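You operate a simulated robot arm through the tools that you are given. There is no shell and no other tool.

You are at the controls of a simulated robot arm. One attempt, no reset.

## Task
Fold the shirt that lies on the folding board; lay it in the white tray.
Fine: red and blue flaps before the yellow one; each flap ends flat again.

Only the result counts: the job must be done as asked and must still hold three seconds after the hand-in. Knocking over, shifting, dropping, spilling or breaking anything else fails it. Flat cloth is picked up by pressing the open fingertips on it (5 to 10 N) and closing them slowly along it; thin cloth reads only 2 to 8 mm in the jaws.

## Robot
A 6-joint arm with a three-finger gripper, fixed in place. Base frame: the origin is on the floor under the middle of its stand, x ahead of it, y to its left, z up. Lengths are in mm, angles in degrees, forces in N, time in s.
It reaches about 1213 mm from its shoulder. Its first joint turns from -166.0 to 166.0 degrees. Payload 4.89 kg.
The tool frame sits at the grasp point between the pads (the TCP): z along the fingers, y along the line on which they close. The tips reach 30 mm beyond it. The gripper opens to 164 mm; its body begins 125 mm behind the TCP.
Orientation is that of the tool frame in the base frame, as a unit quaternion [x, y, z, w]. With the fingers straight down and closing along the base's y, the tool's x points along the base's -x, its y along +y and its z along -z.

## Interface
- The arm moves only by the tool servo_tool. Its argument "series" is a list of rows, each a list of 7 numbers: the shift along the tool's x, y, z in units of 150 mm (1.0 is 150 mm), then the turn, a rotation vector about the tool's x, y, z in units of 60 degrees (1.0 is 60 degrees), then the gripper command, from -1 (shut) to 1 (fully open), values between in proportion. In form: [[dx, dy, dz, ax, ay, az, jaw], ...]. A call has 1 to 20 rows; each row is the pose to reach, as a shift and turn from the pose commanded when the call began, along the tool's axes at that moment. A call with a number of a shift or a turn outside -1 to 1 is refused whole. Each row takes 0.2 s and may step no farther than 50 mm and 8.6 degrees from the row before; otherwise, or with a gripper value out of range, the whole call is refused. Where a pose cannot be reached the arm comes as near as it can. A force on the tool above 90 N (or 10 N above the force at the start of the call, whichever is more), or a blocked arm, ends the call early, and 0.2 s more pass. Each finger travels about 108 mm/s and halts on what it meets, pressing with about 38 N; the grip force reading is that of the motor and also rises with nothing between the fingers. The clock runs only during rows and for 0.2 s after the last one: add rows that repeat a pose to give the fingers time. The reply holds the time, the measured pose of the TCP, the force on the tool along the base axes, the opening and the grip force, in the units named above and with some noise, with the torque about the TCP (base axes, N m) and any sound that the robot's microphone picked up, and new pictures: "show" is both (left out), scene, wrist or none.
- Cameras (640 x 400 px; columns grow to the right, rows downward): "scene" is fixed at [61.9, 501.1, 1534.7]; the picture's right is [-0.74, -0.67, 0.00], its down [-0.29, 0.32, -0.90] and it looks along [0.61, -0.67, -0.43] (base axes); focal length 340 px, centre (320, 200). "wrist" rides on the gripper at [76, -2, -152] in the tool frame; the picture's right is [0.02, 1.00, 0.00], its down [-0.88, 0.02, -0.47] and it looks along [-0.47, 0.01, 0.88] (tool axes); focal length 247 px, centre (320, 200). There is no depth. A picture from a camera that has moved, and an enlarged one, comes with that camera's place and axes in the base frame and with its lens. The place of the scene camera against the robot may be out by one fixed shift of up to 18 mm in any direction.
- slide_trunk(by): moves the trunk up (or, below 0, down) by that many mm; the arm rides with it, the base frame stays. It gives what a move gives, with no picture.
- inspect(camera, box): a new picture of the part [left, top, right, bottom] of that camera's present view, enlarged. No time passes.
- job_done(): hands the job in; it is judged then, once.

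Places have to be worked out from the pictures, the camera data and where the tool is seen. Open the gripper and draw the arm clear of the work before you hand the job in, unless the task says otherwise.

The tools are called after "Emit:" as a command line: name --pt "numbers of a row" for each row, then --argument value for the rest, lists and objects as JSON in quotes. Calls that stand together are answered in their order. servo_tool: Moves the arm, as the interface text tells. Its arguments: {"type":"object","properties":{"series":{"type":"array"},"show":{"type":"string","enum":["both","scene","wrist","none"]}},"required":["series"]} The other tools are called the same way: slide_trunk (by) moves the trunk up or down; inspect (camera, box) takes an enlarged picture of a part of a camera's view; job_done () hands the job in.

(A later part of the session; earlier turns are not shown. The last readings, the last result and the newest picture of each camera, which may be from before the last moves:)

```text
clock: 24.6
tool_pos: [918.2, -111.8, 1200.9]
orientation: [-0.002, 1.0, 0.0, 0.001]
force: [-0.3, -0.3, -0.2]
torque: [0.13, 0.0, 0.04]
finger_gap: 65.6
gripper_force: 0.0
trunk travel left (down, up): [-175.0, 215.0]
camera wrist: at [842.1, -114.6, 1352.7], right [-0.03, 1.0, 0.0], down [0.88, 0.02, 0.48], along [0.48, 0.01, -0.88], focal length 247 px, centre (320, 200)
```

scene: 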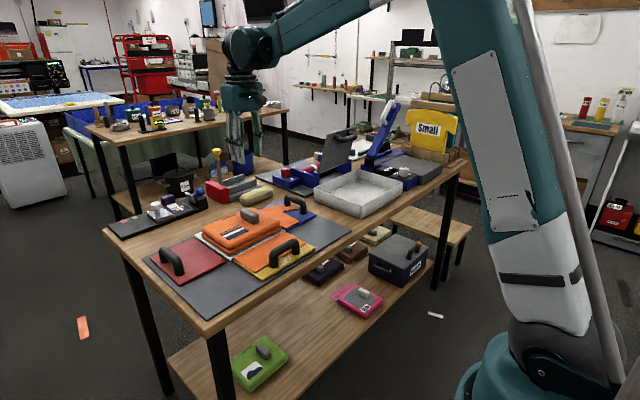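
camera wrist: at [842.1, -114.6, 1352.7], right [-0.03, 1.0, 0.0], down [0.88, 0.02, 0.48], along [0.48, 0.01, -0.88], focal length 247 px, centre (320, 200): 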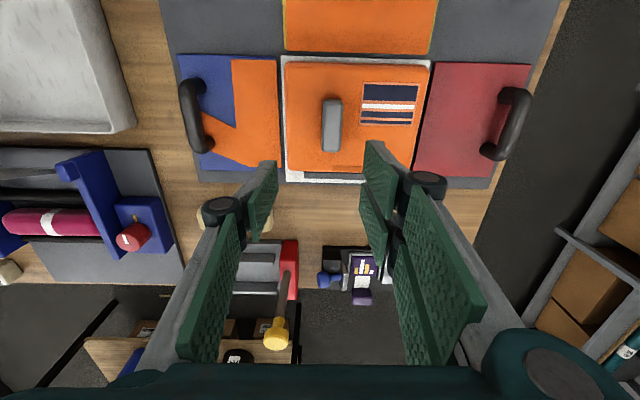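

Emit:
servo_tool --pt "0 -0.3 0 0 0 0 -0.2" --pt "0 -0.6 0 0 0 0 -0.2" --pt "0 -0.9 0.1 0 0 0 -0.2" --pt "0 -1.0 0.3 0 0 0 -0.2" --pt "0 -1.0 0.3 0 0 0 -0.2" --show "none"

Emit:
servo_tool --pt "0 -0.2 0.15 0 0 0 -0.2" --pt "0 -0.32 0.37 0 0 0 -0.2" --pt "0 -0.32 0.37 0 0 0 -0.2" --show "both"

```text
clock: 25.8
tool_pos: [920.2, -261.6, 1155.3]
orientation: [-0.002, 1.0, 0.001, 0.001]
force: [0.7, -0.8, 0.6]
torque: [0.08, 0.01, 0.0]
finger_gap: 65.8
gripper_force: 0.0
trunk travel left (down, up): [-175.0, 215.0]
```

```text
clock: 26.6
tool_pos: [919.4, -309.1, 1099.0]
orientation: [-0.001, 1.0, -0.001, 0.001]
force: [0.1, -0.2, 0.0]
torque: [0.02, 0.07, 0.03]
finger_gap: 65.8
gripper_force: 0.0
trunk travel left (down, up): [-175.0, 215.0]
camera wrist: at [844.2, -310.8, 1250.6], right [-0.03, 1.0, 0.0], down [0.88, 0.02, 0.48], along [0.47, 0.01, -0.88], focal length 247 px, centre (320, 200)
```

scene: 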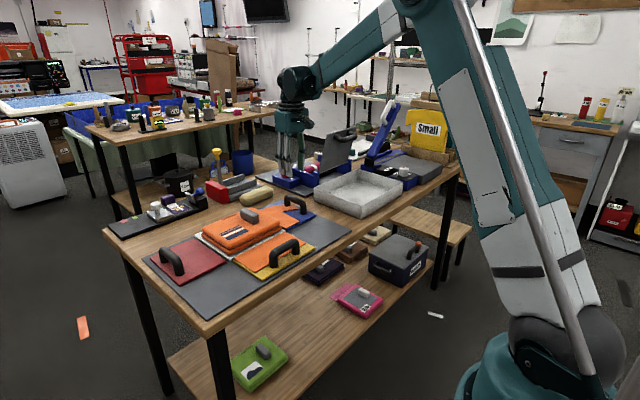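
wrist: 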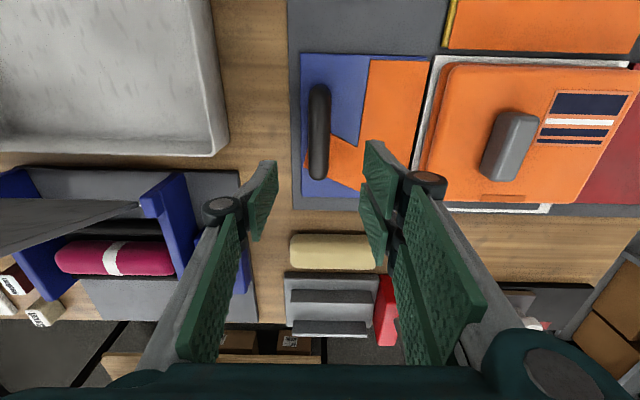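

The blue bar is at (915, -311), and the tray rim is well clear at y≈-430. I'll descend with the fingers straddling the bar.

Emit:
servo_tool --pt "0.02 -0.013 0.25 0 0 0 -0.2" --pt "0.02 -0.013 0.5 0 0 0 -0.2" --pt "0.02 -0.013 0.7 0 0 0 -0.2" --pt "0.02 -0.013 0.85 0 0 0 -0.2" --pt "0.02 -0.013 0.94 0 0 0 -0.2" --pt "0.02 -0.013 0.94 0 0 0 -0.2" --show "both"

```text
clock: 28.0
tool_pos: [918.8, -312.0, 959.0]
orientation: [-0.003, 1.0, -0.001, 0.0]
force: [0.2, 0.0, 0.2]
torque: [0.01, -0.03, 0.0]
finger_gap: 65.5
gripper_force: 0.1
trunk travel left (down, up): [-175.0, 215.0]
camera wrist: at [841.1, -313.1, 1110.6], right [-0.03, 1.0, 0.0], down [0.88, 0.02, 0.48], along [0.48, 0.01, -0.88], focal length 247 px, centre (320, 200)
```

scene: 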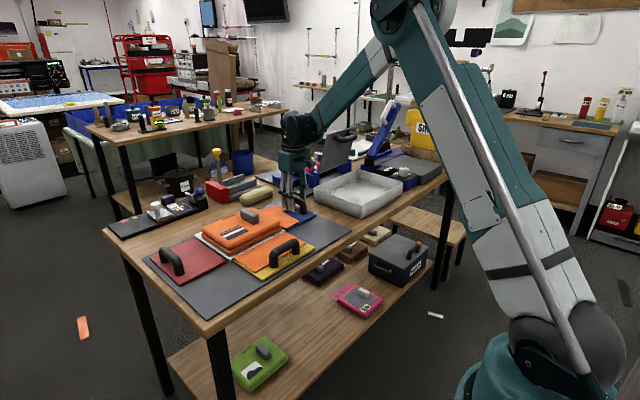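
wrist: 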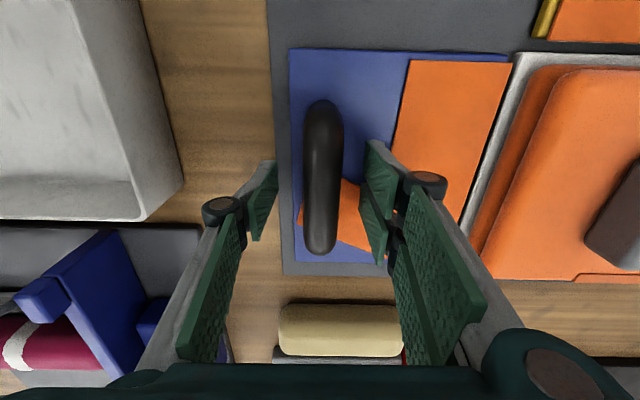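

Emit:
servo_tool --pt "0 0.003 0 0 0 0 -0.4" --pt "0 0.003 0 0 0 0 -0.6" --pt "0 0.003 0 0 0 0 -0.75" --pt "0 0.003 0 0 0 0 -0.85" --pt "0 0.003 0 0 0 0 -0.9" --pt "0 0.003 0 0 0 0 -0.9" --show "wrist"

```text
clock: 29.4
tool_pos: [917.9, -310.8, 958.4]
orientation: [-0.002, 1.0, -0.002, 0.001]
force: [-4.8, 12.2, -7.3]
torque: [-0.1, -0.01, -0.64]
finger_gap: 24.2
gripper_force: 44.9
trunk travel left (down, up): [-175.0, 215.0]
camera wrist: at [841.1, -311.9, 1110.8], right [-0.03, 1.0, 0.0], down [0.88, 0.02, 0.48], along [0.47, 0.01, -0.88], focal length 247 px, centre (320, 200)
```

wrist: 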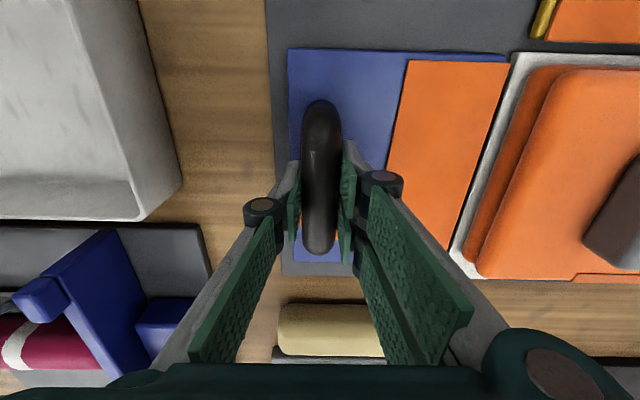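

Gripped the blue bar (24.2 mm). I'll swing it up about its hinge (y≈-180, z≈908) to 45°, leaning the tool toward the middle.

Emit:
servo_tool --pt "0 0.0293 -0.0747 0.0292 0 0 -0.9" --pt "0 0.0651 -0.1467 0.0583 0 0 -0.9" --pt "0 0.107 -0.2153 0.0875 0 0 -0.9" --pt "0 0.1547 -0.28 0.1167 0 0 -0.9" --pt "0 0.208 -0.3407 0.1458 0 0 -0.9" --pt "0 0.266 -0.3967 0.175 0 0 -0.9" --pt "0 0.3293 -0.4473 0.2042 0 0 -0.9" --pt "0 0.3967 -0.492 0.2333 0 0 -0.9" --pt "0 0.4673 -0.5313 0.2625 0 0 -0.9" --show "both"

```text
clock: 31.4
tool_pos: [916.8, -239.5, 1040.2]
orientation: [-0.002, 0.991, -0.137, 0.002]
force: [10.2, -6.4, 18.1]
torque: [0.11, -0.33, -0.48]
finger_gap: 24.3
gripper_force: 45.0
trunk travel left (down, up): [-175.0, 215.0]
camera wrist: at [840.1, -200.6, 1186.2], right [-0.03, 0.96, -0.27], down [0.88, 0.15, 0.45], along [0.48, -0.23, -0.85], focal length 247 px, centre (320, 200)
```

scene: 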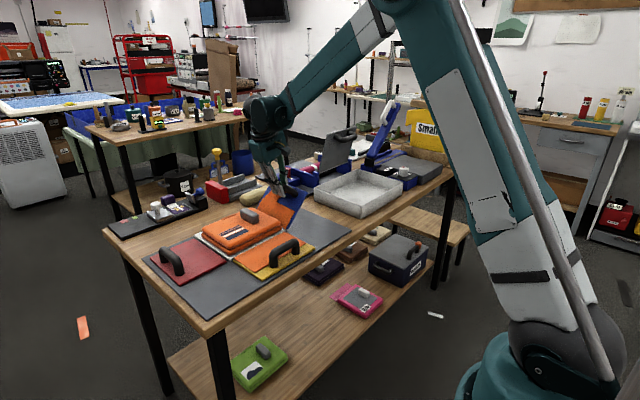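
wrist: 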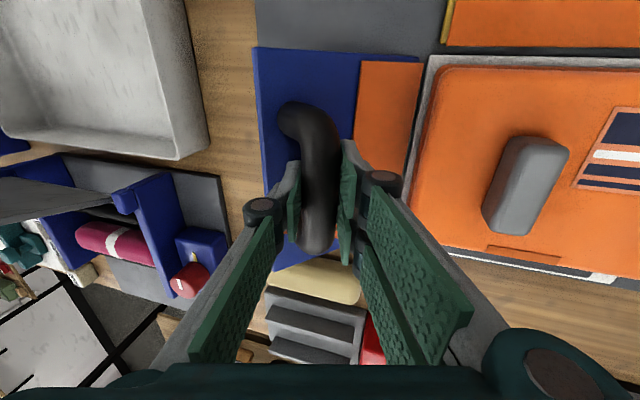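

Forces are low and the path fits well. Continuing the blue flap up to about 90°.

Emit:
servo_tool --pt "0 0.0605 -0.0579 0.0292 0 0 -0.9" --pt "0 0.1271 -0.1044 0.0583 0 0 -0.9" --pt "0 0.1979 -0.1431 0.0875 0 0 -0.9" --pt "0 0.2721 -0.1751 0.1167 0 0 -0.9" --pt "0 0.3496 -0.1997 0.1458 0 0 -0.9" --pt "0 0.4276 -0.2203 0.175 0 0 -0.9" --pt "0 0.5081 -0.2347 0.2042 0 0 -0.9" --pt "0 0.5886 -0.2415 0.2333 0 0 -0.9" --pt "0 0.6703 -0.2417 0.2625 0 0 -0.9" --show "both"

```text
clock: 33.4
tool_pos: [916.1, -134.1, 1046.2]
orientation: [-0.003, 0.962, -0.272, 0.001]
force: [6.3, -0.7, 3.0]
torque: [-0.04, -0.26, -0.27]
finger_gap: 24.6
gripper_force: 44.9
trunk travel left (down, up): [-175.0, 215.0]
camera wrist: at [840.1, -56.0, 1176.4], right [-0.02, 0.85, -0.52], down [0.88, 0.27, 0.4], along [0.48, -0.45, -0.76], focal length 247 px, centre (320, 200)
```

scene: 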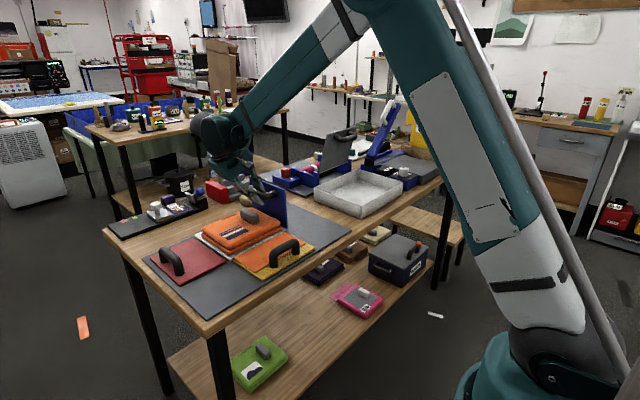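
wrist: 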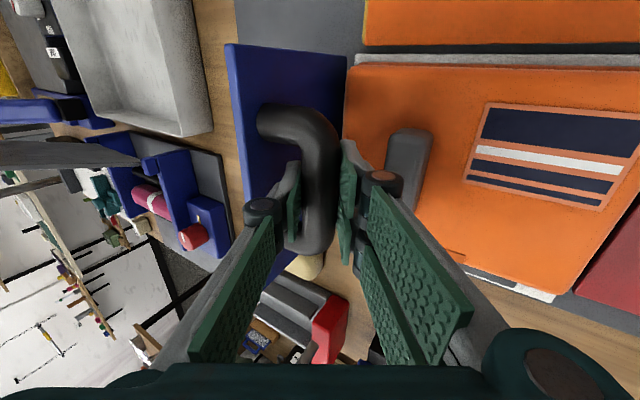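

The sleeve has left the blue flap too. I'll nudge it to about 95°, then bring it back.

Emit:
servo_tool --pt "0 0.039 -0.008 0 0 0 -0.9" --pt "0 0.0783 -0.0151 0 0 0 -0.9" --pt "0 0.0783 -0.0151 0 0 0 -0.9" --show "wrist"

```text
clock: 34.2
tool_pos: [916.5, -122.7, 1041.4]
orientation: [-0.002, 0.962, -0.272, 0.002]
force: [10.5, -3.0, 1.0]
torque: [-0.16, -0.51, -0.2]
finger_gap: 24.2
gripper_force: 44.8
trunk travel left (down, up): [-175.0, 215.0]
camera wrist: at [839.9, -44.9, 1172.1], right [-0.02, 0.85, -0.52], down [0.88, 0.27, 0.4], along [0.48, -0.45, -0.76], focal length 247 px, centre (320, 200)
```

wrist: 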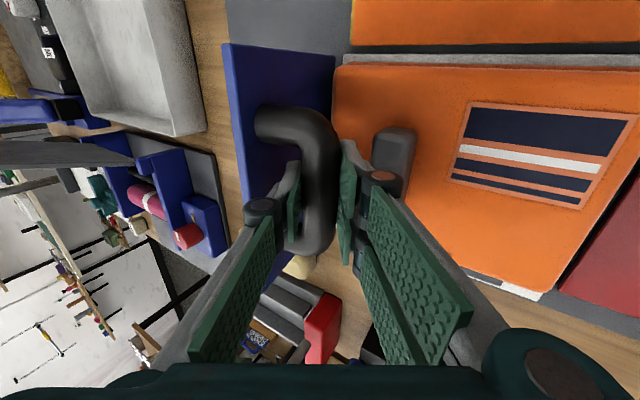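

Blue is at about 95° with near-zero load. Bringing it back down along the same arc to 45°.

Emit:
servo_tool --pt "0 -0.0783 0.0151 -0.0283 0 0 -0.9" --pt "0 -0.1569 0.0375 -0.055 0 0 -0.9" --pt "0 -0.2325 0.0659 -0.0833 0 0 -0.9" --pt "0 -0.3061 0.1015 -0.11 0 0 -0.9" --pt "0 -0.3755 0.1425 -0.1383 0 0 -0.9" --pt "0 -0.4417 0.1902 -0.1658 0 0 -0.9" --pt "0 -0.5033 0.2428 -0.1933 0 0 -0.9" --pt "0 -0.5603 0.3003 -0.2217 0 0 -0.9" --pt "0 -0.6117 0.3631 -0.2483 0 0 -0.9" --pt "0 -0.6577 0.4297 -0.2767 0 0 -0.9" --show "wrist"

```text
clock: 36.4
tool_pos: [916.2, -241.1, 1039.3]
orientation: [-0.002, 0.991, -0.131, 0.001]
force: [-1.5, 2.9, -2.3]
torque: [0.05, 0.09, -0.48]
finger_gap: 24.3
gripper_force: 45.1
trunk travel left (down, up): [-175.0, 215.0]
camera wrist: at [840.3, -203.0, 1186.2], right [-0.03, 0.97, -0.26], down [0.88, 0.14, 0.45], along [0.48, -0.22, -0.85], focal length 247 px, centre (320, 200)
```

wrist: 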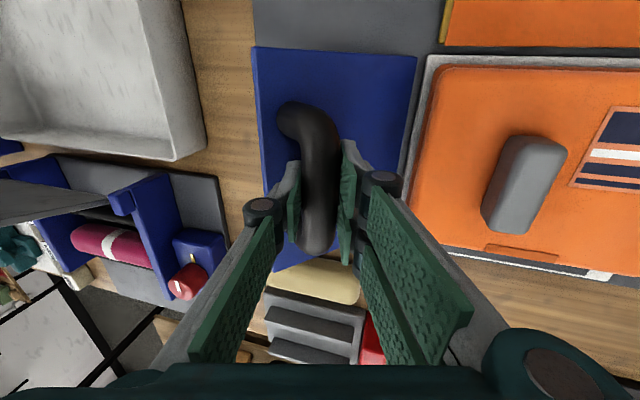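

Emit:
servo_tool --pt "0 -0.0581 0.0562 -0.0267 0 0 -0.9" --pt "0 -0.1117 0.1167 -0.055 0 0 -0.9" --pt "0 -0.16 0.1819 -0.0825 0 0 -0.9" --pt "0 -0.2016 0.2509 -0.11 0 0 -0.9" --pt "0 -0.2375 0.3233 -0.1383 0 0 -0.9" --pt "0 -0.267 0.398 -0.165 0 0 -0.9" --pt "0 -0.2896 0.4751 -0.1933 0 0 -0.9" --pt "0 -0.3059 0.5539 -0.2208 0 0 -0.9" --pt "0 -0.31 0.594 -0.2345 0 0 -0.9" --pt "0 -0.315 0.6336 -0.2483 0 0 -0.9" --pt "0 -0.315 0.6336 -0.2483 0 0 -0.9" --show "both"

```text
clock: 38.8
tool_pos: [917.7, -309.9, 960.0]
orientation: [-0.003, 1.0, -0.001, 0.002]
force: [-12.8, 10.2, -3.7]
torque: [0.05, -0.03, -0.56]
finger_gap: 24.4
gripper_force: 45.0
trunk travel left (down, up): [-175.0, 215.0]
camera wrist: at [841.0, -311.8, 1111.4], right [-0.03, 1.0, 0.0], down [0.88, 0.02, 0.48], along [0.48, 0.01, -0.88], focal length 247 px, centre (320, 200)
```

scene: 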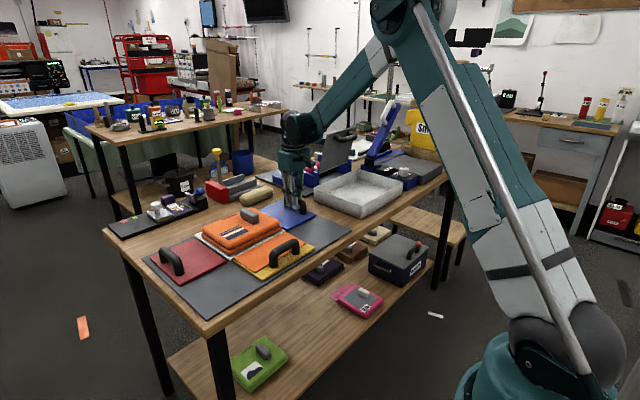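
wrist: 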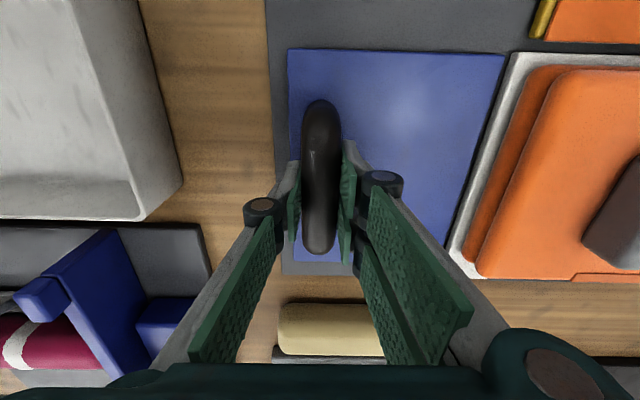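

The view matches the grasp picture, so it's nearly flat; I'll press down gently until I feel contact.

Emit:
servo_tool --pt "0 0 0.013 0 0 0 -0.9" --pt "0 0 0.024 0 0 0 -0.9" --pt "0 0 0.024 0 0 0 -0.9" --show "none"

```text
clock: 39.6
tool_pos: [916.6, -311.2, 959.2]
orientation: [-0.003, 1.0, -0.001, 0.002]
force: [9.0, 0.0, 38.4]
torque: [0.02, 0.04, -0.44]
finger_gap: 24.3
gripper_force: 44.6
trunk travel left (down, up): [-175.0, 215.0]
```

The 38 N reaction confirms blue is seated flat. I'll relieve the pressure, open and lift.

Emit:
servo_tool --pt "0 0 -0.02 0 0 0 -0.85" --pt "0 0 -0.02 0 0 0 -0.6" --pt "0 0 -0.02 0 0 0 -0.4" --pt "0 0 -0.02 0 0 0 -0.2" --pt "0 0 -0.02 0 0 0 -0.2" --pt "0 0 -0.2 0 0 0 -0.2" --pt "0 0 -0.45 0 0 0 -0.2" --pt "0 0 -0.75 0 0 0 -0.2" --pt "0 0 -1.0 0 0 0 -0.2" --pt "0 0 -1.0 0 0 0 -0.2" --show "both"

```text
clock: 41.8
tool_pos: [917.4, -310.4, 1106.6]
orientation: [-0.002, 1.0, -0.001, 0.002]
force: [-0.2, 0.2, 0.0]
torque: [-0.02, -0.08, -0.02]
finger_gap: 65.5
gripper_force: 0.0
trunk travel left (down, up): [-175.0, 215.0]
camera wrist: at [840.4, -312.7, 1258.6], right [-0.03, 1.0, 0.0], down [0.88, 0.02, 0.48], along [0.48, 0.01, -0.88], focal length 247 px, centre (320, 200)
```

scene: 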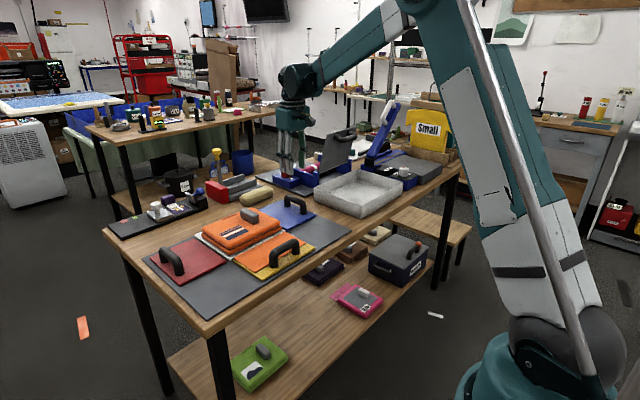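
wrist: 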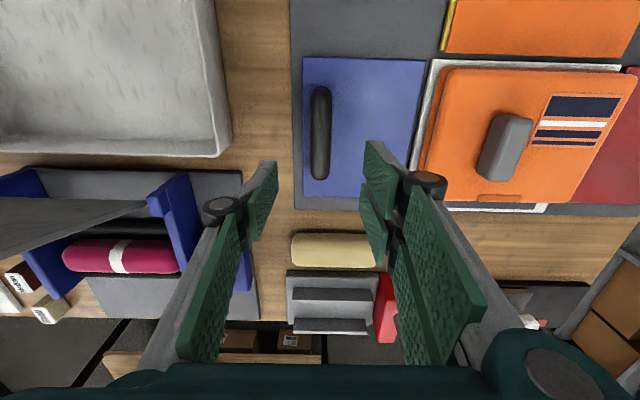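

Blue is flat and everything else is in place. Next is the yellow handle (bar along y near x≈690, y≈-61): I'll move above it, then yaw the gripper 90° so it closes along x.

Emit:
servo_tool --pt "0.19 0.21 -0.1 0 0 0 -0.2" --pt "0.38 0.42 -0.2 0 0 0 -0.2" --pt "0.57 0.63 -0.3 0 0 0 -0.2" --pt "0.757 0.833 -0.3 0 0 0 -0.2" --pt "0.757 0.833 -0.3 0 0 0 -0.2" --show "none"

Emit:
servo_tool --pt "0.19 0.21 0 0 0 0 -0.2" --pt "0.38 0.42 0 0 0 0 -0.2" --pt "0.57 0.63 0 0 0 0 -0.2" --pt "0.757 0.83 0 0 0 0 -0.2" --pt "0.757 0.83 0 0 0 0 -0.2" --show "none"

Emit:
servo_tool --pt "0 0 0 0 0 0.125 -0.2" --pt "0 0 0 0 0 0.25 -0.2" --pt "0 0 0 0 0 0.375 -0.2" --pt "0 0 0 0 0 0.5 -0.2" --pt "0 0 0 0 0 0.625 -0.2" --pt "0 0 0 0 0 0.75 -0.2" --pt "0 0 0 0 0 0.75 -0.2" --show "both"

```text
clock: 43.0
tool_pos: [801.6, -186.4, 1152.3]
orientation: [-0.003, 1.0, -0.001, 0.002]
force: [-0.9, 0.8, 0.5]
torque: [-0.07, -0.14, 0.01]
finger_gap: 65.3
gripper_force: 0.2
trunk travel left (down, up): [-175.0, 215.0]
```

```text
clock: 44.2
tool_pos: [688.0, -61.0, 1150.4]
orientation: [-0.003, 1.0, -0.001, 0.002]
force: [-0.6, 0.0, -0.1]
torque: [-0.02, -0.11, 0.0]
finger_gap: 65.6
gripper_force: 0.1
trunk travel left (down, up): [-175.0, 215.0]
```

```text
clock: 45.8
tool_pos: [689.2, -61.5, 1150.0]
orientation: [0.381, 0.925, 0.001, 0.001]
force: [0.5, -0.4, 0.2]
torque: [-0.02, 0.01, 0.02]
finger_gap: 65.9
gripper_force: 0.0
trunk travel left (down, up): [-175.0, 215.0]
camera wrist: at [633.5, -9.4, 1301.9], right [0.69, 0.72, 0.0], down [0.64, -0.61, 0.48], along [0.34, -0.33, -0.88], focal length 247 px, centre (320, 200)
```

scene: 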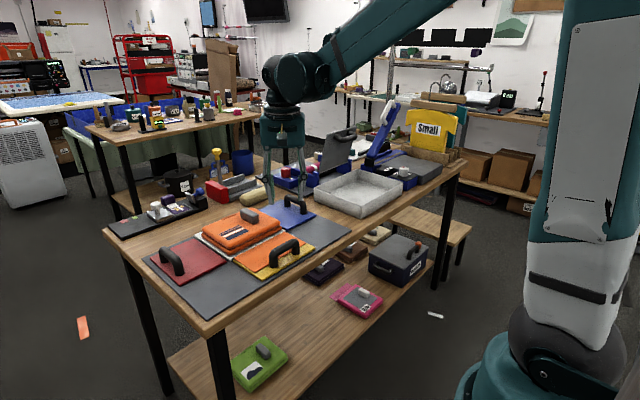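
wrist: 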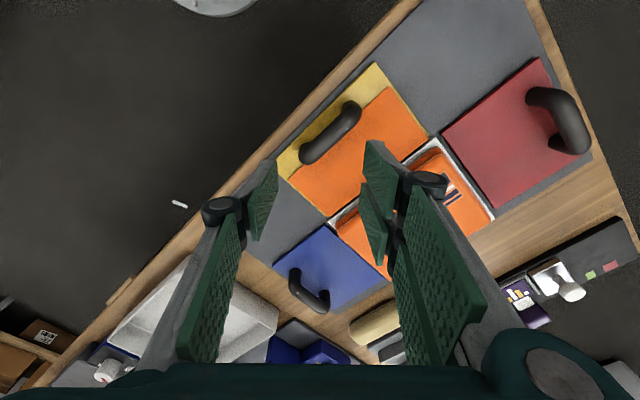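

Emit:
servo_tool --pt "0 0 0 0 0 0.125 -0.2" --pt "0 0 0 0 0 0.25 -0.2" --pt "0 0 0 0 0 0.375 -0.2" --pt "0 0 0 0 0 0.5 -0.2" --pt "0 0 0 0 0 0.625 -0.2" --pt "0 0 0 0 0 0.75 -0.2" --pt "0 0 0 0 0 0.75 -0.2" --show "both"

```text
clock: 47.4
tool_pos: [688.2, -61.2, 1149.1]
orientation: [0.706, 0.709, 0.0, 0.001]
force: [-0.2, -0.8, -0.5]
torque: [0.02, -0.02, 0.01]
finger_gap: 65.6
gripper_force: 0.0
trunk travel left (down, up): [-175.0, 215.0]
camera wrist: at [686.8, 14.8, 1301.7], right [1.0, 0.02, 0.0], down [0.02, -0.88, 0.47], along [0.01, -0.47, -0.88], focal length 247 px, centre (320, 200)
```

scene: 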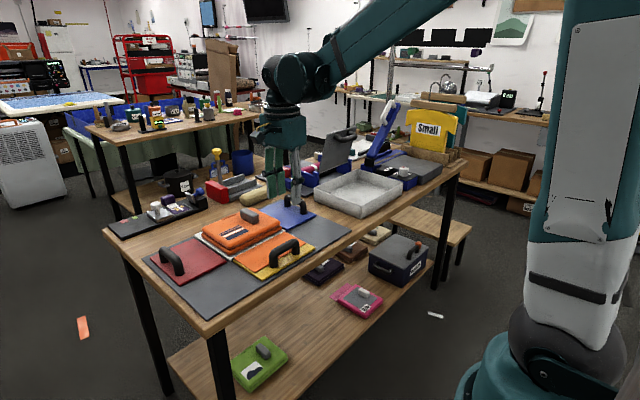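
wrist: 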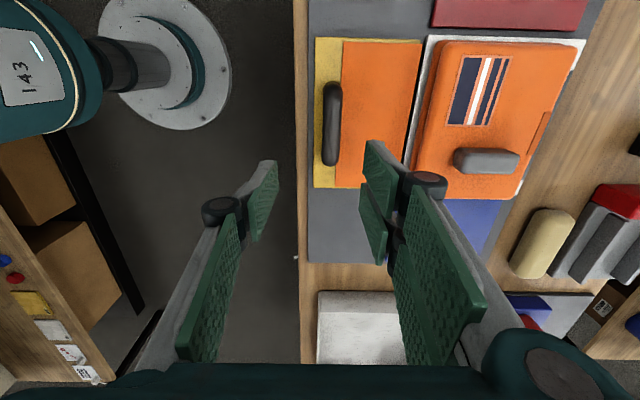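

Emit:
inspect --camera "wrist" --box '[290, 20, 450, 220]'

Emit:
inspect --camera "wrist" --box '[290, 20, 610, 220]'

```text
2.00 times, centred on (370, 120) of wrist
camera zoom: at [686.8, 14.8, 1301.7], right [1.0, 0.02, 0.0], down [0.02, -0.88, 0.47], along [0.01, -0.47, -0.88], focal length 494 px, centre (220, 360)
```

zoom: 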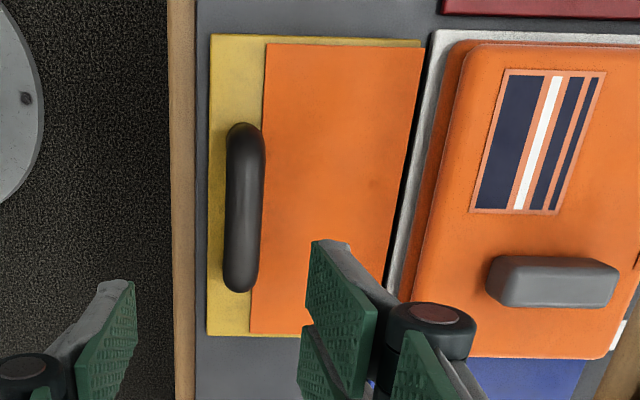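

```text
2.00 times, centred on (450, 120) of wrist
camera zoom: at [686.8, 14.8, 1301.7], right [1.0, 0.02, 0.0], down [0.02, -0.88, 0.47], along [0.01, -0.47, -0.88], focal length 494 px, centre (60, 360)
```

zoom: 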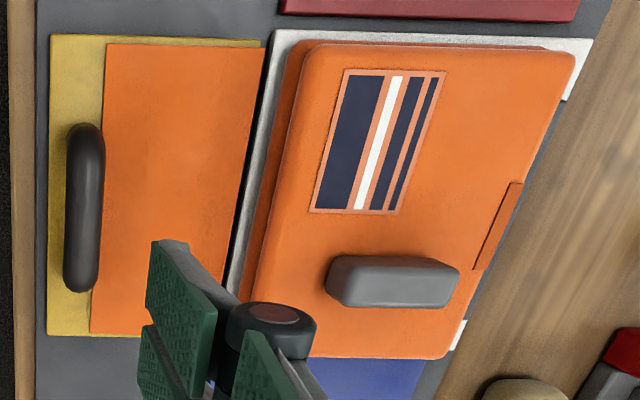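

With the closing direction now along x, I place the yellow bar at x≈704, y≈-57 and its hinge at x≈825. I'll descend over it.

Emit:
servo_tool --pt "0.01 0.05 0.25 0 0 0 -0.2" --pt "0.02 0.105 0.5 0 0 0 -0.2" --pt "0.02 0.105 0.75 0 0 0 -0.2" --pt "0.02 0.105 0.95 0 0 0 -0.2" --pt "0.02 0.105 0.95 0 0 0 -0.2" --show "both"

```text
clock: 48.6
tool_pos: [705.7, -60.2, 1008.3]
orientation: [0.705, 0.709, 0.0, 0.0]
force: [0.9, 0.6, -0.1]
torque: [0.01, 0.05, 0.0]
finger_gap: 65.6
gripper_force: 0.1
trunk travel left (down, up): [-175.0, 215.0]
camera wrist: at [703.4, 16.8, 1159.4], right [1.0, 0.03, 0.0], down [0.02, -0.88, 0.47], along [0.01, -0.47, -0.88], focal length 247 px, centre (320, 200)
```

scene: 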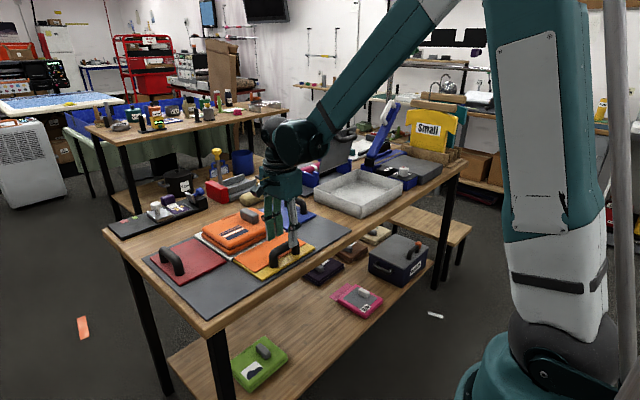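
wrist: 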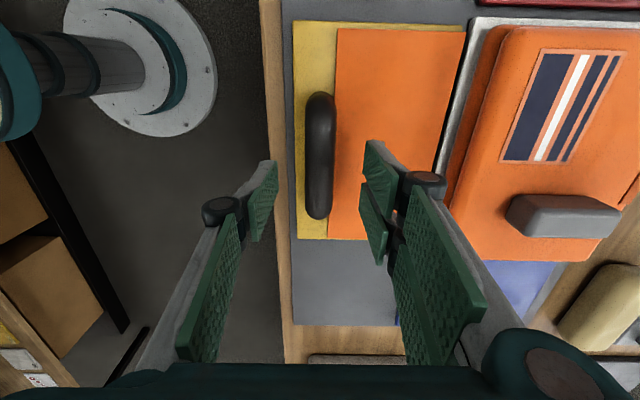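

The bar is centred under the jaw. Lowering the last 50 mm and then closing.

Emit:
servo_tool --pt "0.015 -0.004 0.15 0 0 0 -0.2" --pt "0.015 -0.004 0.28 0 0 0 -0.2" --pt "0.015 -0.004 0.335 0 0 0 -0.2" --pt "0.015 -0.004 0.335 0 0 0 -0.2" --show "wrist"

Emit:
servo_tool --pt "0 0 0 0 0 0 -0.4" --pt "0 0 0 0 0 0 -0.6" --pt "0 0 0 0 0 0 -0.75" --pt "0 0 0 0 0 0 -0.85" --pt "0 0 0 0 0 0 -0.9" --pt "0 0 0 0 0 0 -0.9" --show "both"

```text
clock: 49.6
tool_pos: [705.2, -57.8, 957.4]
orientation: [0.705, 0.709, 0.0, 0.002]
force: [0.7, -0.7, -0.3]
torque: [0.01, 0.07, -0.01]
finger_gap: 65.7
gripper_force: 0.1
trunk travel left (down, up): [-175.0, 215.0]
camera wrist: at [703.2, 19.5, 1109.2], right [1.0, 0.03, 0.0], down [0.02, -0.88, 0.47], along [0.01, -0.47, -0.88], focal length 247 px, centre (320, 200)
```

wrist: 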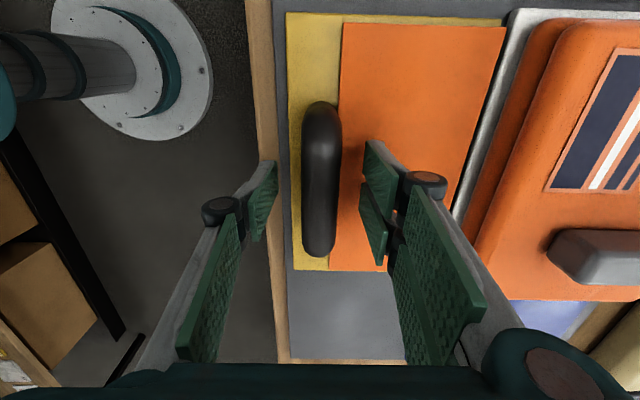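

```text
clock: 51.0
tool_pos: [704.9, -58.4, 957.2]
orientation: [0.706, 0.709, 0.0, 0.001]
force: [2.7, -0.1, -0.4]
torque: [-0.02, -0.03, -0.61]
finger_gap: 24.3
gripper_force: 45.2
trunk travel left (down, up): [-175.0, 215.0]
camera wrist: at [703.2, 19.5, 1109.3], right [1.0, 0.03, 0.0], down [0.02, -0.88, 0.47], along [0.01, -0.47, -0.88], focal length 247 px, centre (320, 200)
```

scene: 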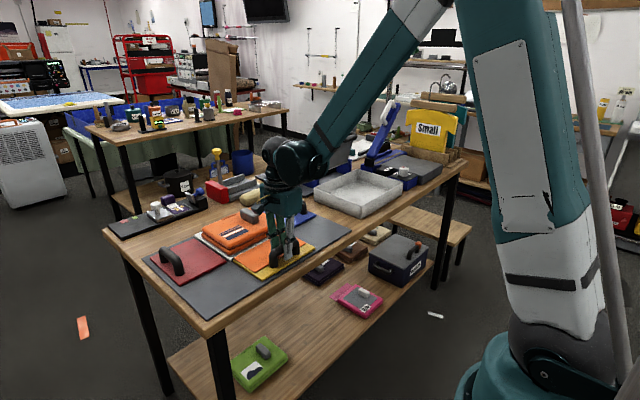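
wrist: 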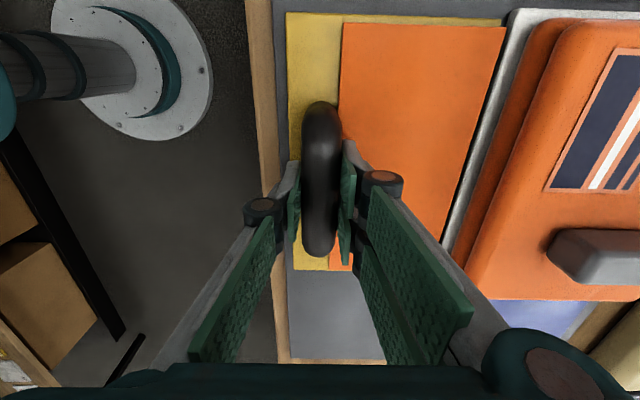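

Gripped the yellow bar (24.3 mm). I'll swing it up about the hinge near x≈826, first to 25° to check forces.

Emit:
servo_tool --pt "0 0.0287 -0.0693 0.0208 0 0 -0.9" --pt "0 0.0633 -0.1367 0.0417 0 0 -0.9" --pt "0 0.1033 -0.2007 0.0625 0 0 -0.9" --pt "0 0.1493 -0.2607 0.0833 0 0 -0.9" --pt "0 0.2 -0.316 0.1042 0 0 -0.9" --show "both"

```text
clock: 52.2
tool_pos: [733.0, -57.3, 1005.4]
orientation: [0.704, 0.708, -0.039, -0.038]
force: [-16.7, 0.5, 8.4]
torque: [-0.11, 0.51, -0.48]
finger_gap: 24.1
gripper_force: 44.8
trunk travel left (down, up): [-175.0, 215.0]
camera wrist: at [748.1, 19.5, 1156.8], right [0.99, 0.03, -0.11], down [0.07, -0.88, 0.47], along [-0.08, -0.47, -0.88], focal length 247 px, centre (320, 200)
```

scene: 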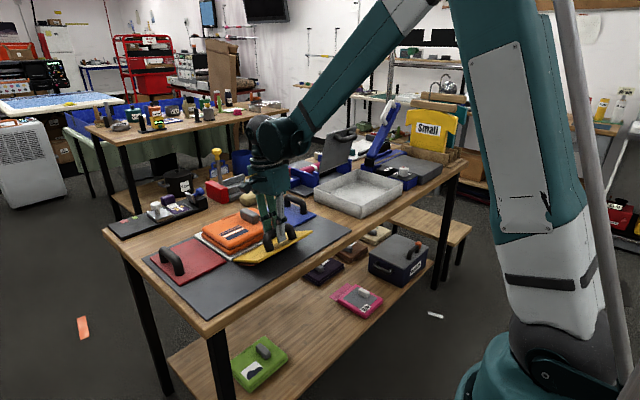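
wrist: 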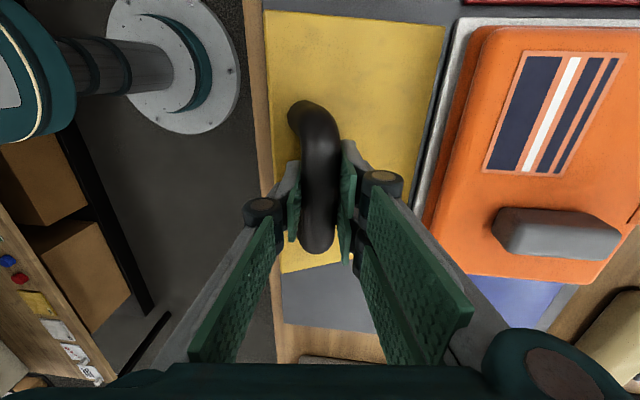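

Emit:
inspect --camera "scene" --box '[190, 180, 340, 280]'

Emit:
inspect --camera "wrist" --box '[240, 0, 640, 300]'

```text
4.00 times, centred on (265, 230) of scene
camera zoom: at [61.9, 501.1, 1534.7], right [-0.74, -0.67, 0.0], down [-0.29, 0.32, -0.9], along [0.61, -0.67, -0.43], focal length 1362 px, centre (540, 80)
```

zoom: 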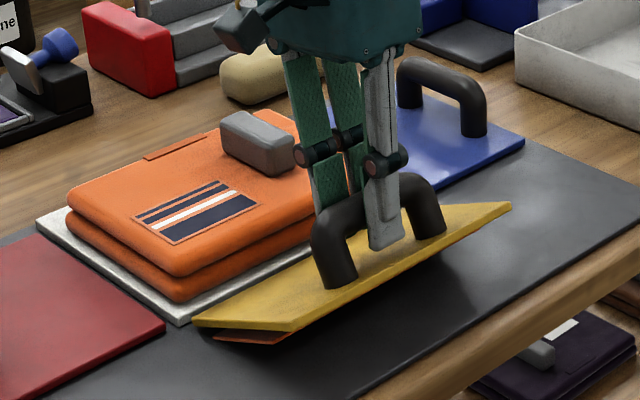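

```text
1.33 times, centred on (440, 150) of wrist
camera zoom: at [748.1, 19.5, 1156.8], right [0.99, 0.03, -0.11], down [0.07, -0.88, 0.47], along [-0.08, -0.47, -0.88], focal length 329 px, centre (160, 267)
```

zoom: 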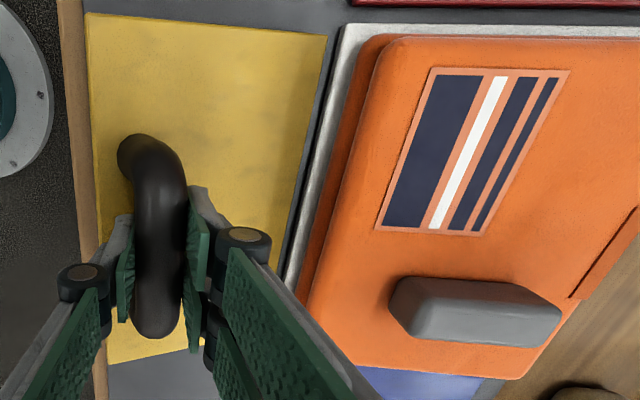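

I see some orange underneath the raised yellow flap's edge, so I need to understand what happens to the cloth pieces before going further. Zooming in on all three flaps.

Emit:
inspect --camera "scene" --box '[225, 215, 325, 277]'

Emit:
inspect --camera "scene" --box '[140, 220, 240, 290]'

Emit:
inspect --camera "scene" --box '[260, 185, 340, 235]'

Emit:
inspect --camera "scene" --box '[195, 200, 295, 262]'

```text
6.40 times, centred on (275, 246) of scene
camera zoom: at [61.9, 501.1, 1534.7], right [-0.74, -0.67, 0.0], down [-0.29, 0.32, -0.9], along [0.61, -0.67, -0.43], focal length 2178 px, centre (608, -94)
```

zoom: 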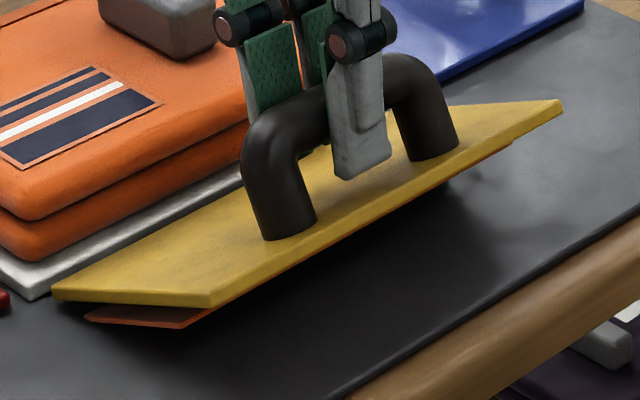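

```text
5.71 times, centred on (190, 255) of scene
camera zoom: at [61.9, 501.1, 1534.7], right [-0.74, -0.67, 0.0], down [-0.29, 0.32, -0.9], along [0.61, -0.67, -0.43], focal length 1945 px, centre (1063, -114)
```

zoom: 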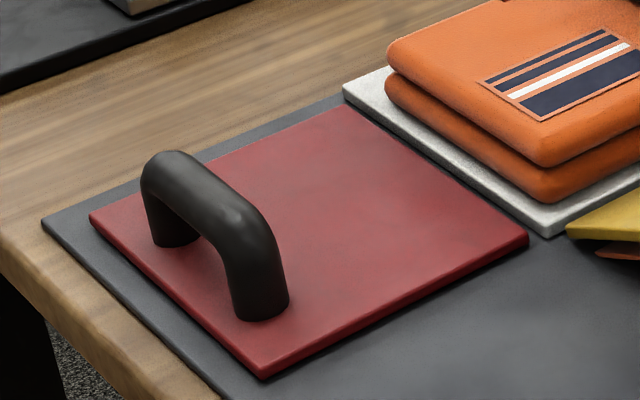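

```text
8.00 times, centred on (300, 210) of scene
camera zoom: at [61.9, 501.1, 1534.7], right [-0.74, -0.67, 0.0], down [-0.29, 0.32, -0.9], along [0.61, -0.67, -0.43], focal length 2723 px, centre (480, 120)
```

zoom: 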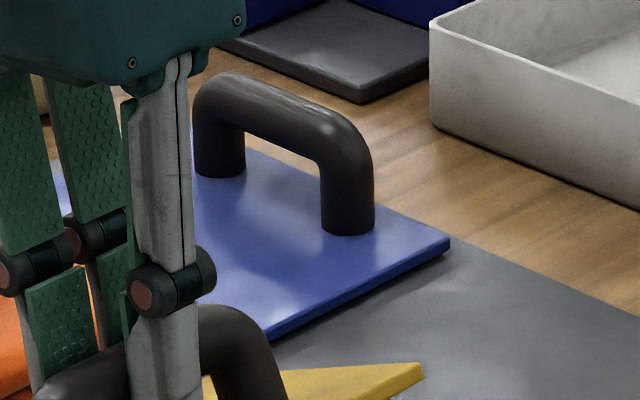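

```text
6.40 times, centred on (245, 231) of scene
camera zoom: at [61.9, 501.1, 1534.7], right [-0.74, -0.67, 0.0], down [-0.29, 0.32, -0.9], along [0.61, -0.67, -0.43], focal length 2178 px, centre (800, 2)
```

zoom: 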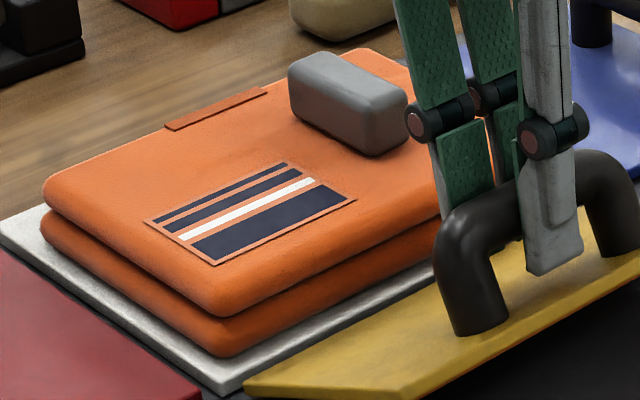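

The hem piece seems to trail a few degrees behind the yellow flap rather than being lost. I'll hold still briefly and see whether it catches up.

Emit:
servo_tool --pt "0 0 0 0 0 0 -0.9" --pt "0 0 0 0 0 0 -0.9" --pt "0 0 0 0 0 0 -0.9" --show "scene"

Emit:
inspect --camera "scene" --box '[225, 215, 325, 277]'

```text
clock: 53.0
tool_pos: [733.8, -57.2, 1005.4]
orientation: [0.704, 0.708, -0.039, -0.037]
force: [-17.8, -0.5, 15.0]
torque: [-0.11, 0.06, -0.54]
finger_gap: 24.1
gripper_force: 44.7
trunk travel left (down, up): [-175.0, 215.0]
```

scene: 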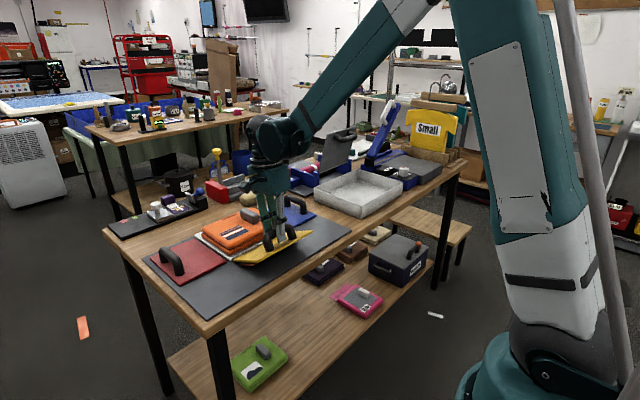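

```text
6.40 times, centred on (275, 246) of scene
camera zoom: at [61.9, 501.1, 1534.7], right [-0.74, -0.67, 0.0], down [-0.29, 0.32, -0.9], along [0.61, -0.67, -0.43], focal length 2178 px, centre (608, -94)
```

zoom: 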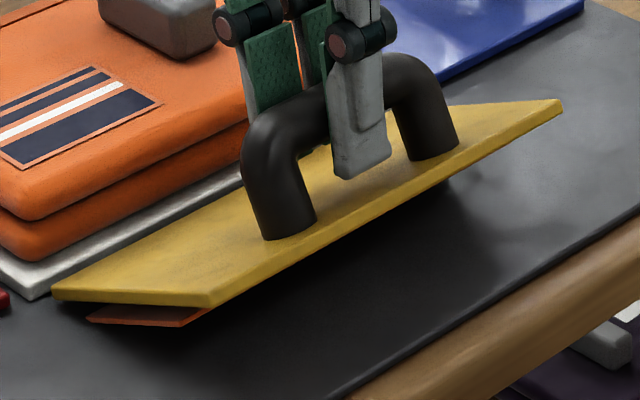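

Emit:
servo_tool --pt "0 0 0 0 0 0 -0.9" --pt "0 0 0 0 0 0 -0.9" --pt "0 0 0 0 0 0 -0.9" --pt "0 0 0 0 0 0 -0.9" --pt "0 0 0 0 0 0 -0.9" --show "none"

Emit:
inspect --camera "scene" --box '[225, 215, 325, 277]'

Emit:
inspect --camera "wrist" --box '[240, 0, 480, 200]'

```text
clock: 54.2
tool_pos: [734.3, -57.3, 1006.4]
orientation: [0.704, 0.708, -0.038, -0.037]
force: [-16.9, -0.7, 17.7]
torque: [-0.07, 0.02, -0.53]
finger_gap: 24.2
gripper_force: 44.9
trunk travel left (down, up): [-175.0, 215.0]
```

```text
6.40 times, centred on (275, 246) of scene
camera zoom: at [61.9, 501.1, 1534.7], right [-0.74, -0.67, 0.0], down [-0.29, 0.32, -0.9], along [0.61, -0.67, -0.43], focal length 2178 px, centre (608, -94)
```

zoom: 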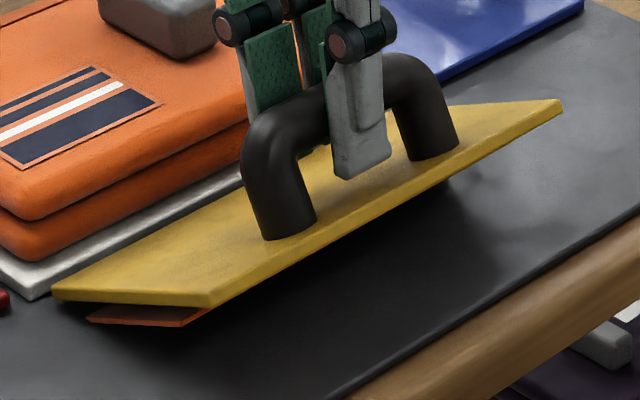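

```text
2.00 times, centred on (360, 100) of wrist
camera zoom: at [748.1, 19.6, 1156.9], right [0.99, 0.03, -0.11], down [0.07, -0.88, 0.47], along [-0.08, -0.47, -0.88], focal length 494 px, centre (240, 400)
```

zoom: 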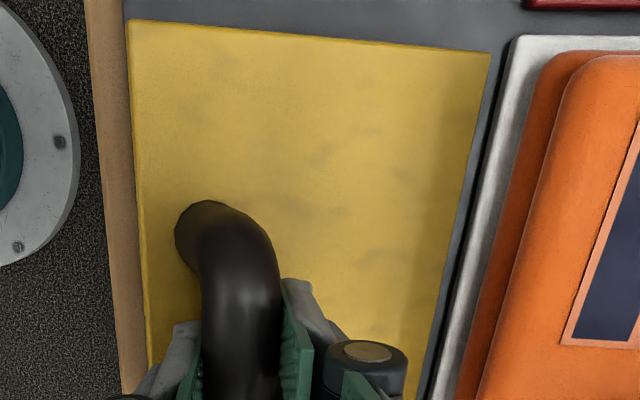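

The hem piece stays just under the yellow flap and static. I'll carry on with the fold as with the others, raising to 45° and looking again.

Emit:
servo_tool --pt "0 0.0496 -0.0579 0.0208 0 0 -0.9" --pt "0 0.1043 -0.1111 0.0417 0 0 -0.9" --pt "0 0.1639 -0.1598 0.0625 0 0 -0.9" --pt "0 0.2283 -0.2037 0.0833 0 0 -0.9" --pt "0 0.2283 -0.2037 0.0833 0 0 -0.9" --show "both"

Emit:
inspect --camera "scene" --box '[205, 205, 325, 280]'

```text
clock: 55.4
tool_pos: [772.4, -56.8, 1031.7]
orientation: [0.702, 0.705, -0.069, -0.068]
force: [-1.8, -1.5, -0.7]
torque: [-0.09, 0.03, -0.5]
finger_gap: 24.1
gripper_force: 45.2
trunk travel left (down, up): [-175.0, 215.0]
camera wrist: at [799.9, 19.6, 1180.8], right [0.98, 0.03, -0.19], down [0.11, -0.88, 0.46], along [-0.16, -0.47, -0.87], focal length 247 px, centre (320, 200)
```

scene: 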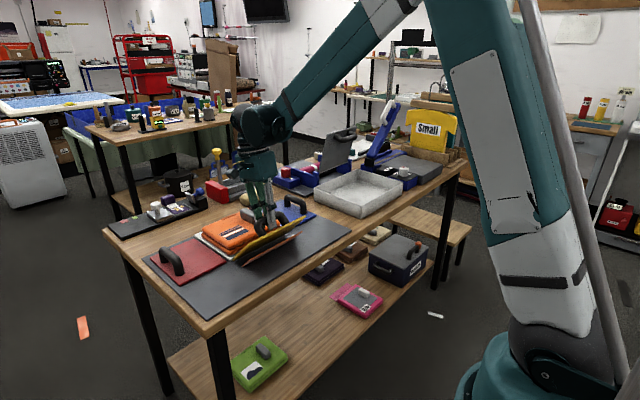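
wrist: 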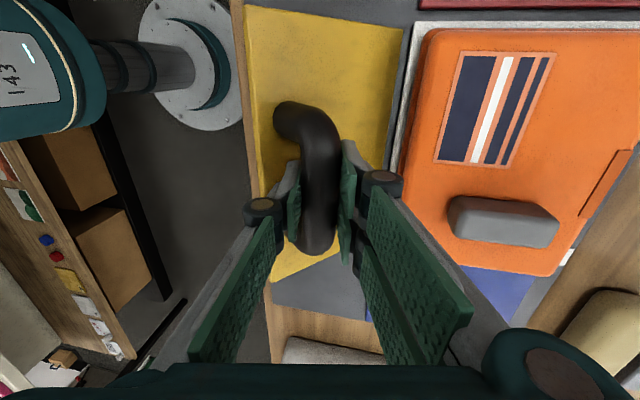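

```text
5.33 times, centred on (265, 242) of scene
camera zoom: at [61.9, 501.1, 1534.7], right [-0.74, -0.67, 0.0], down [-0.29, 0.32, -0.9], along [0.61, -0.67, -0.43], focal length 1815 px, centre (613, -27)
```

zoom: 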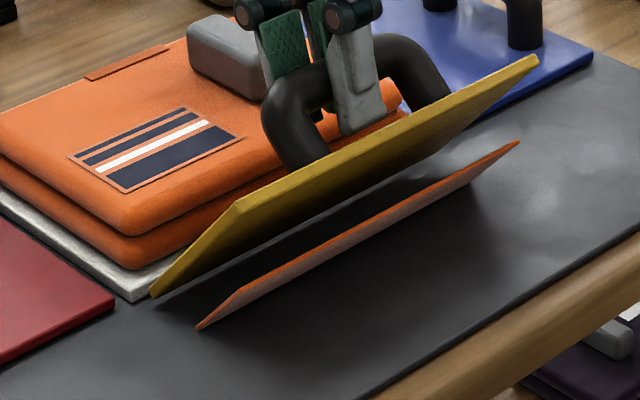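

The hem now appears as a separate orange plate under the raised flap. I'll zoom in from both cameras to understand how it is attached before raising further.

Emit:
inspect --camera "scene" --box '[225, 215, 315, 271]'

Emit:
inspect --camera "wrist" --box '[230, 0, 640, 330]'

```text
7.11 times, centred on (270, 243) of scene
camera zoom: at [61.9, 501.1, 1534.7], right [-0.74, -0.67, 0.0], down [-0.29, 0.32, -0.9], along [0.61, -0.67, -0.43], focal length 2420 px, centre (676, -106)
```

zoom: 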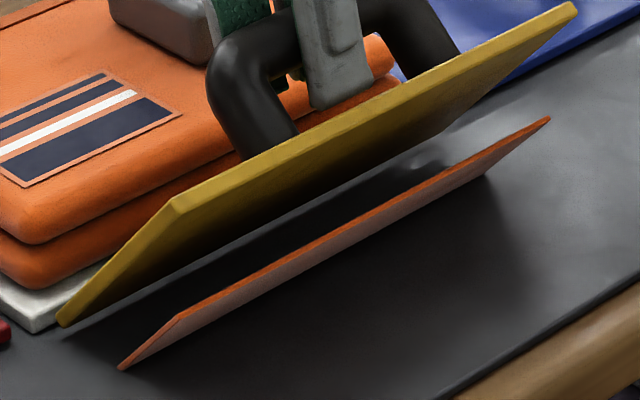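

```text
1.21 times, centred on (435, 165) of wrist
camera zoom: at [799.9, 19.6, 1180.8], right [0.98, 0.03, -0.19], down [0.11, -0.88, 0.46], along [-0.16, -0.47, -0.87], focal length 299 px, centre (181, 242)
```

zoom: 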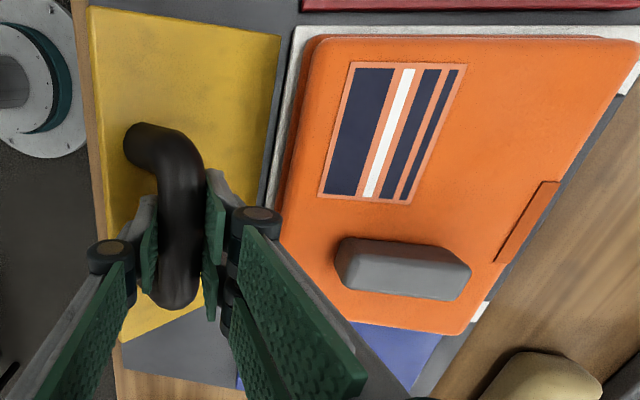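

Emit:
servo_tool --pt "0 0.0629 -0.0424 0.0208 0 0 -0.9" --pt "0 0.1289 -0.08 0.0417 0 0 -0.9" --pt "0 0.1982 -0.1108 0.0625 0 0 -0.9" --pt "0 0.1982 -0.1108 0.0625 0 0 -0.9" --show "none"

Emit:
inspect --camera "scene" --box '[205, 205, 325, 280]'

```text
clock: 56.4
tool_pos: [804.4, -57.0, 1042.2]
orientation: [0.7, 0.703, -0.092, -0.091]
force: [-0.5, -8.7, 3.6]
torque: [-0.46, 0.05, -0.45]
finger_gap: 24.1
gripper_force: 44.7
trunk travel left (down, up): [-175.0, 215.0]
```

```text
5.33 times, centred on (265, 242) of scene
camera zoom: at [61.9, 501.1, 1534.7], right [-0.74, -0.67, 0.0], down [-0.29, 0.32, -0.9], along [0.61, -0.67, -0.43], focal length 1815 px, centre (613, -27)
```

zoom: 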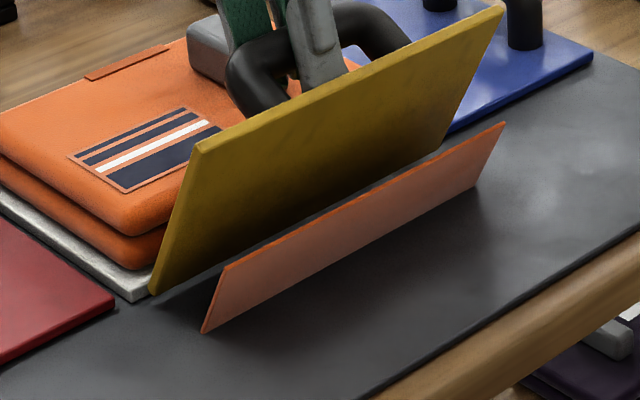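

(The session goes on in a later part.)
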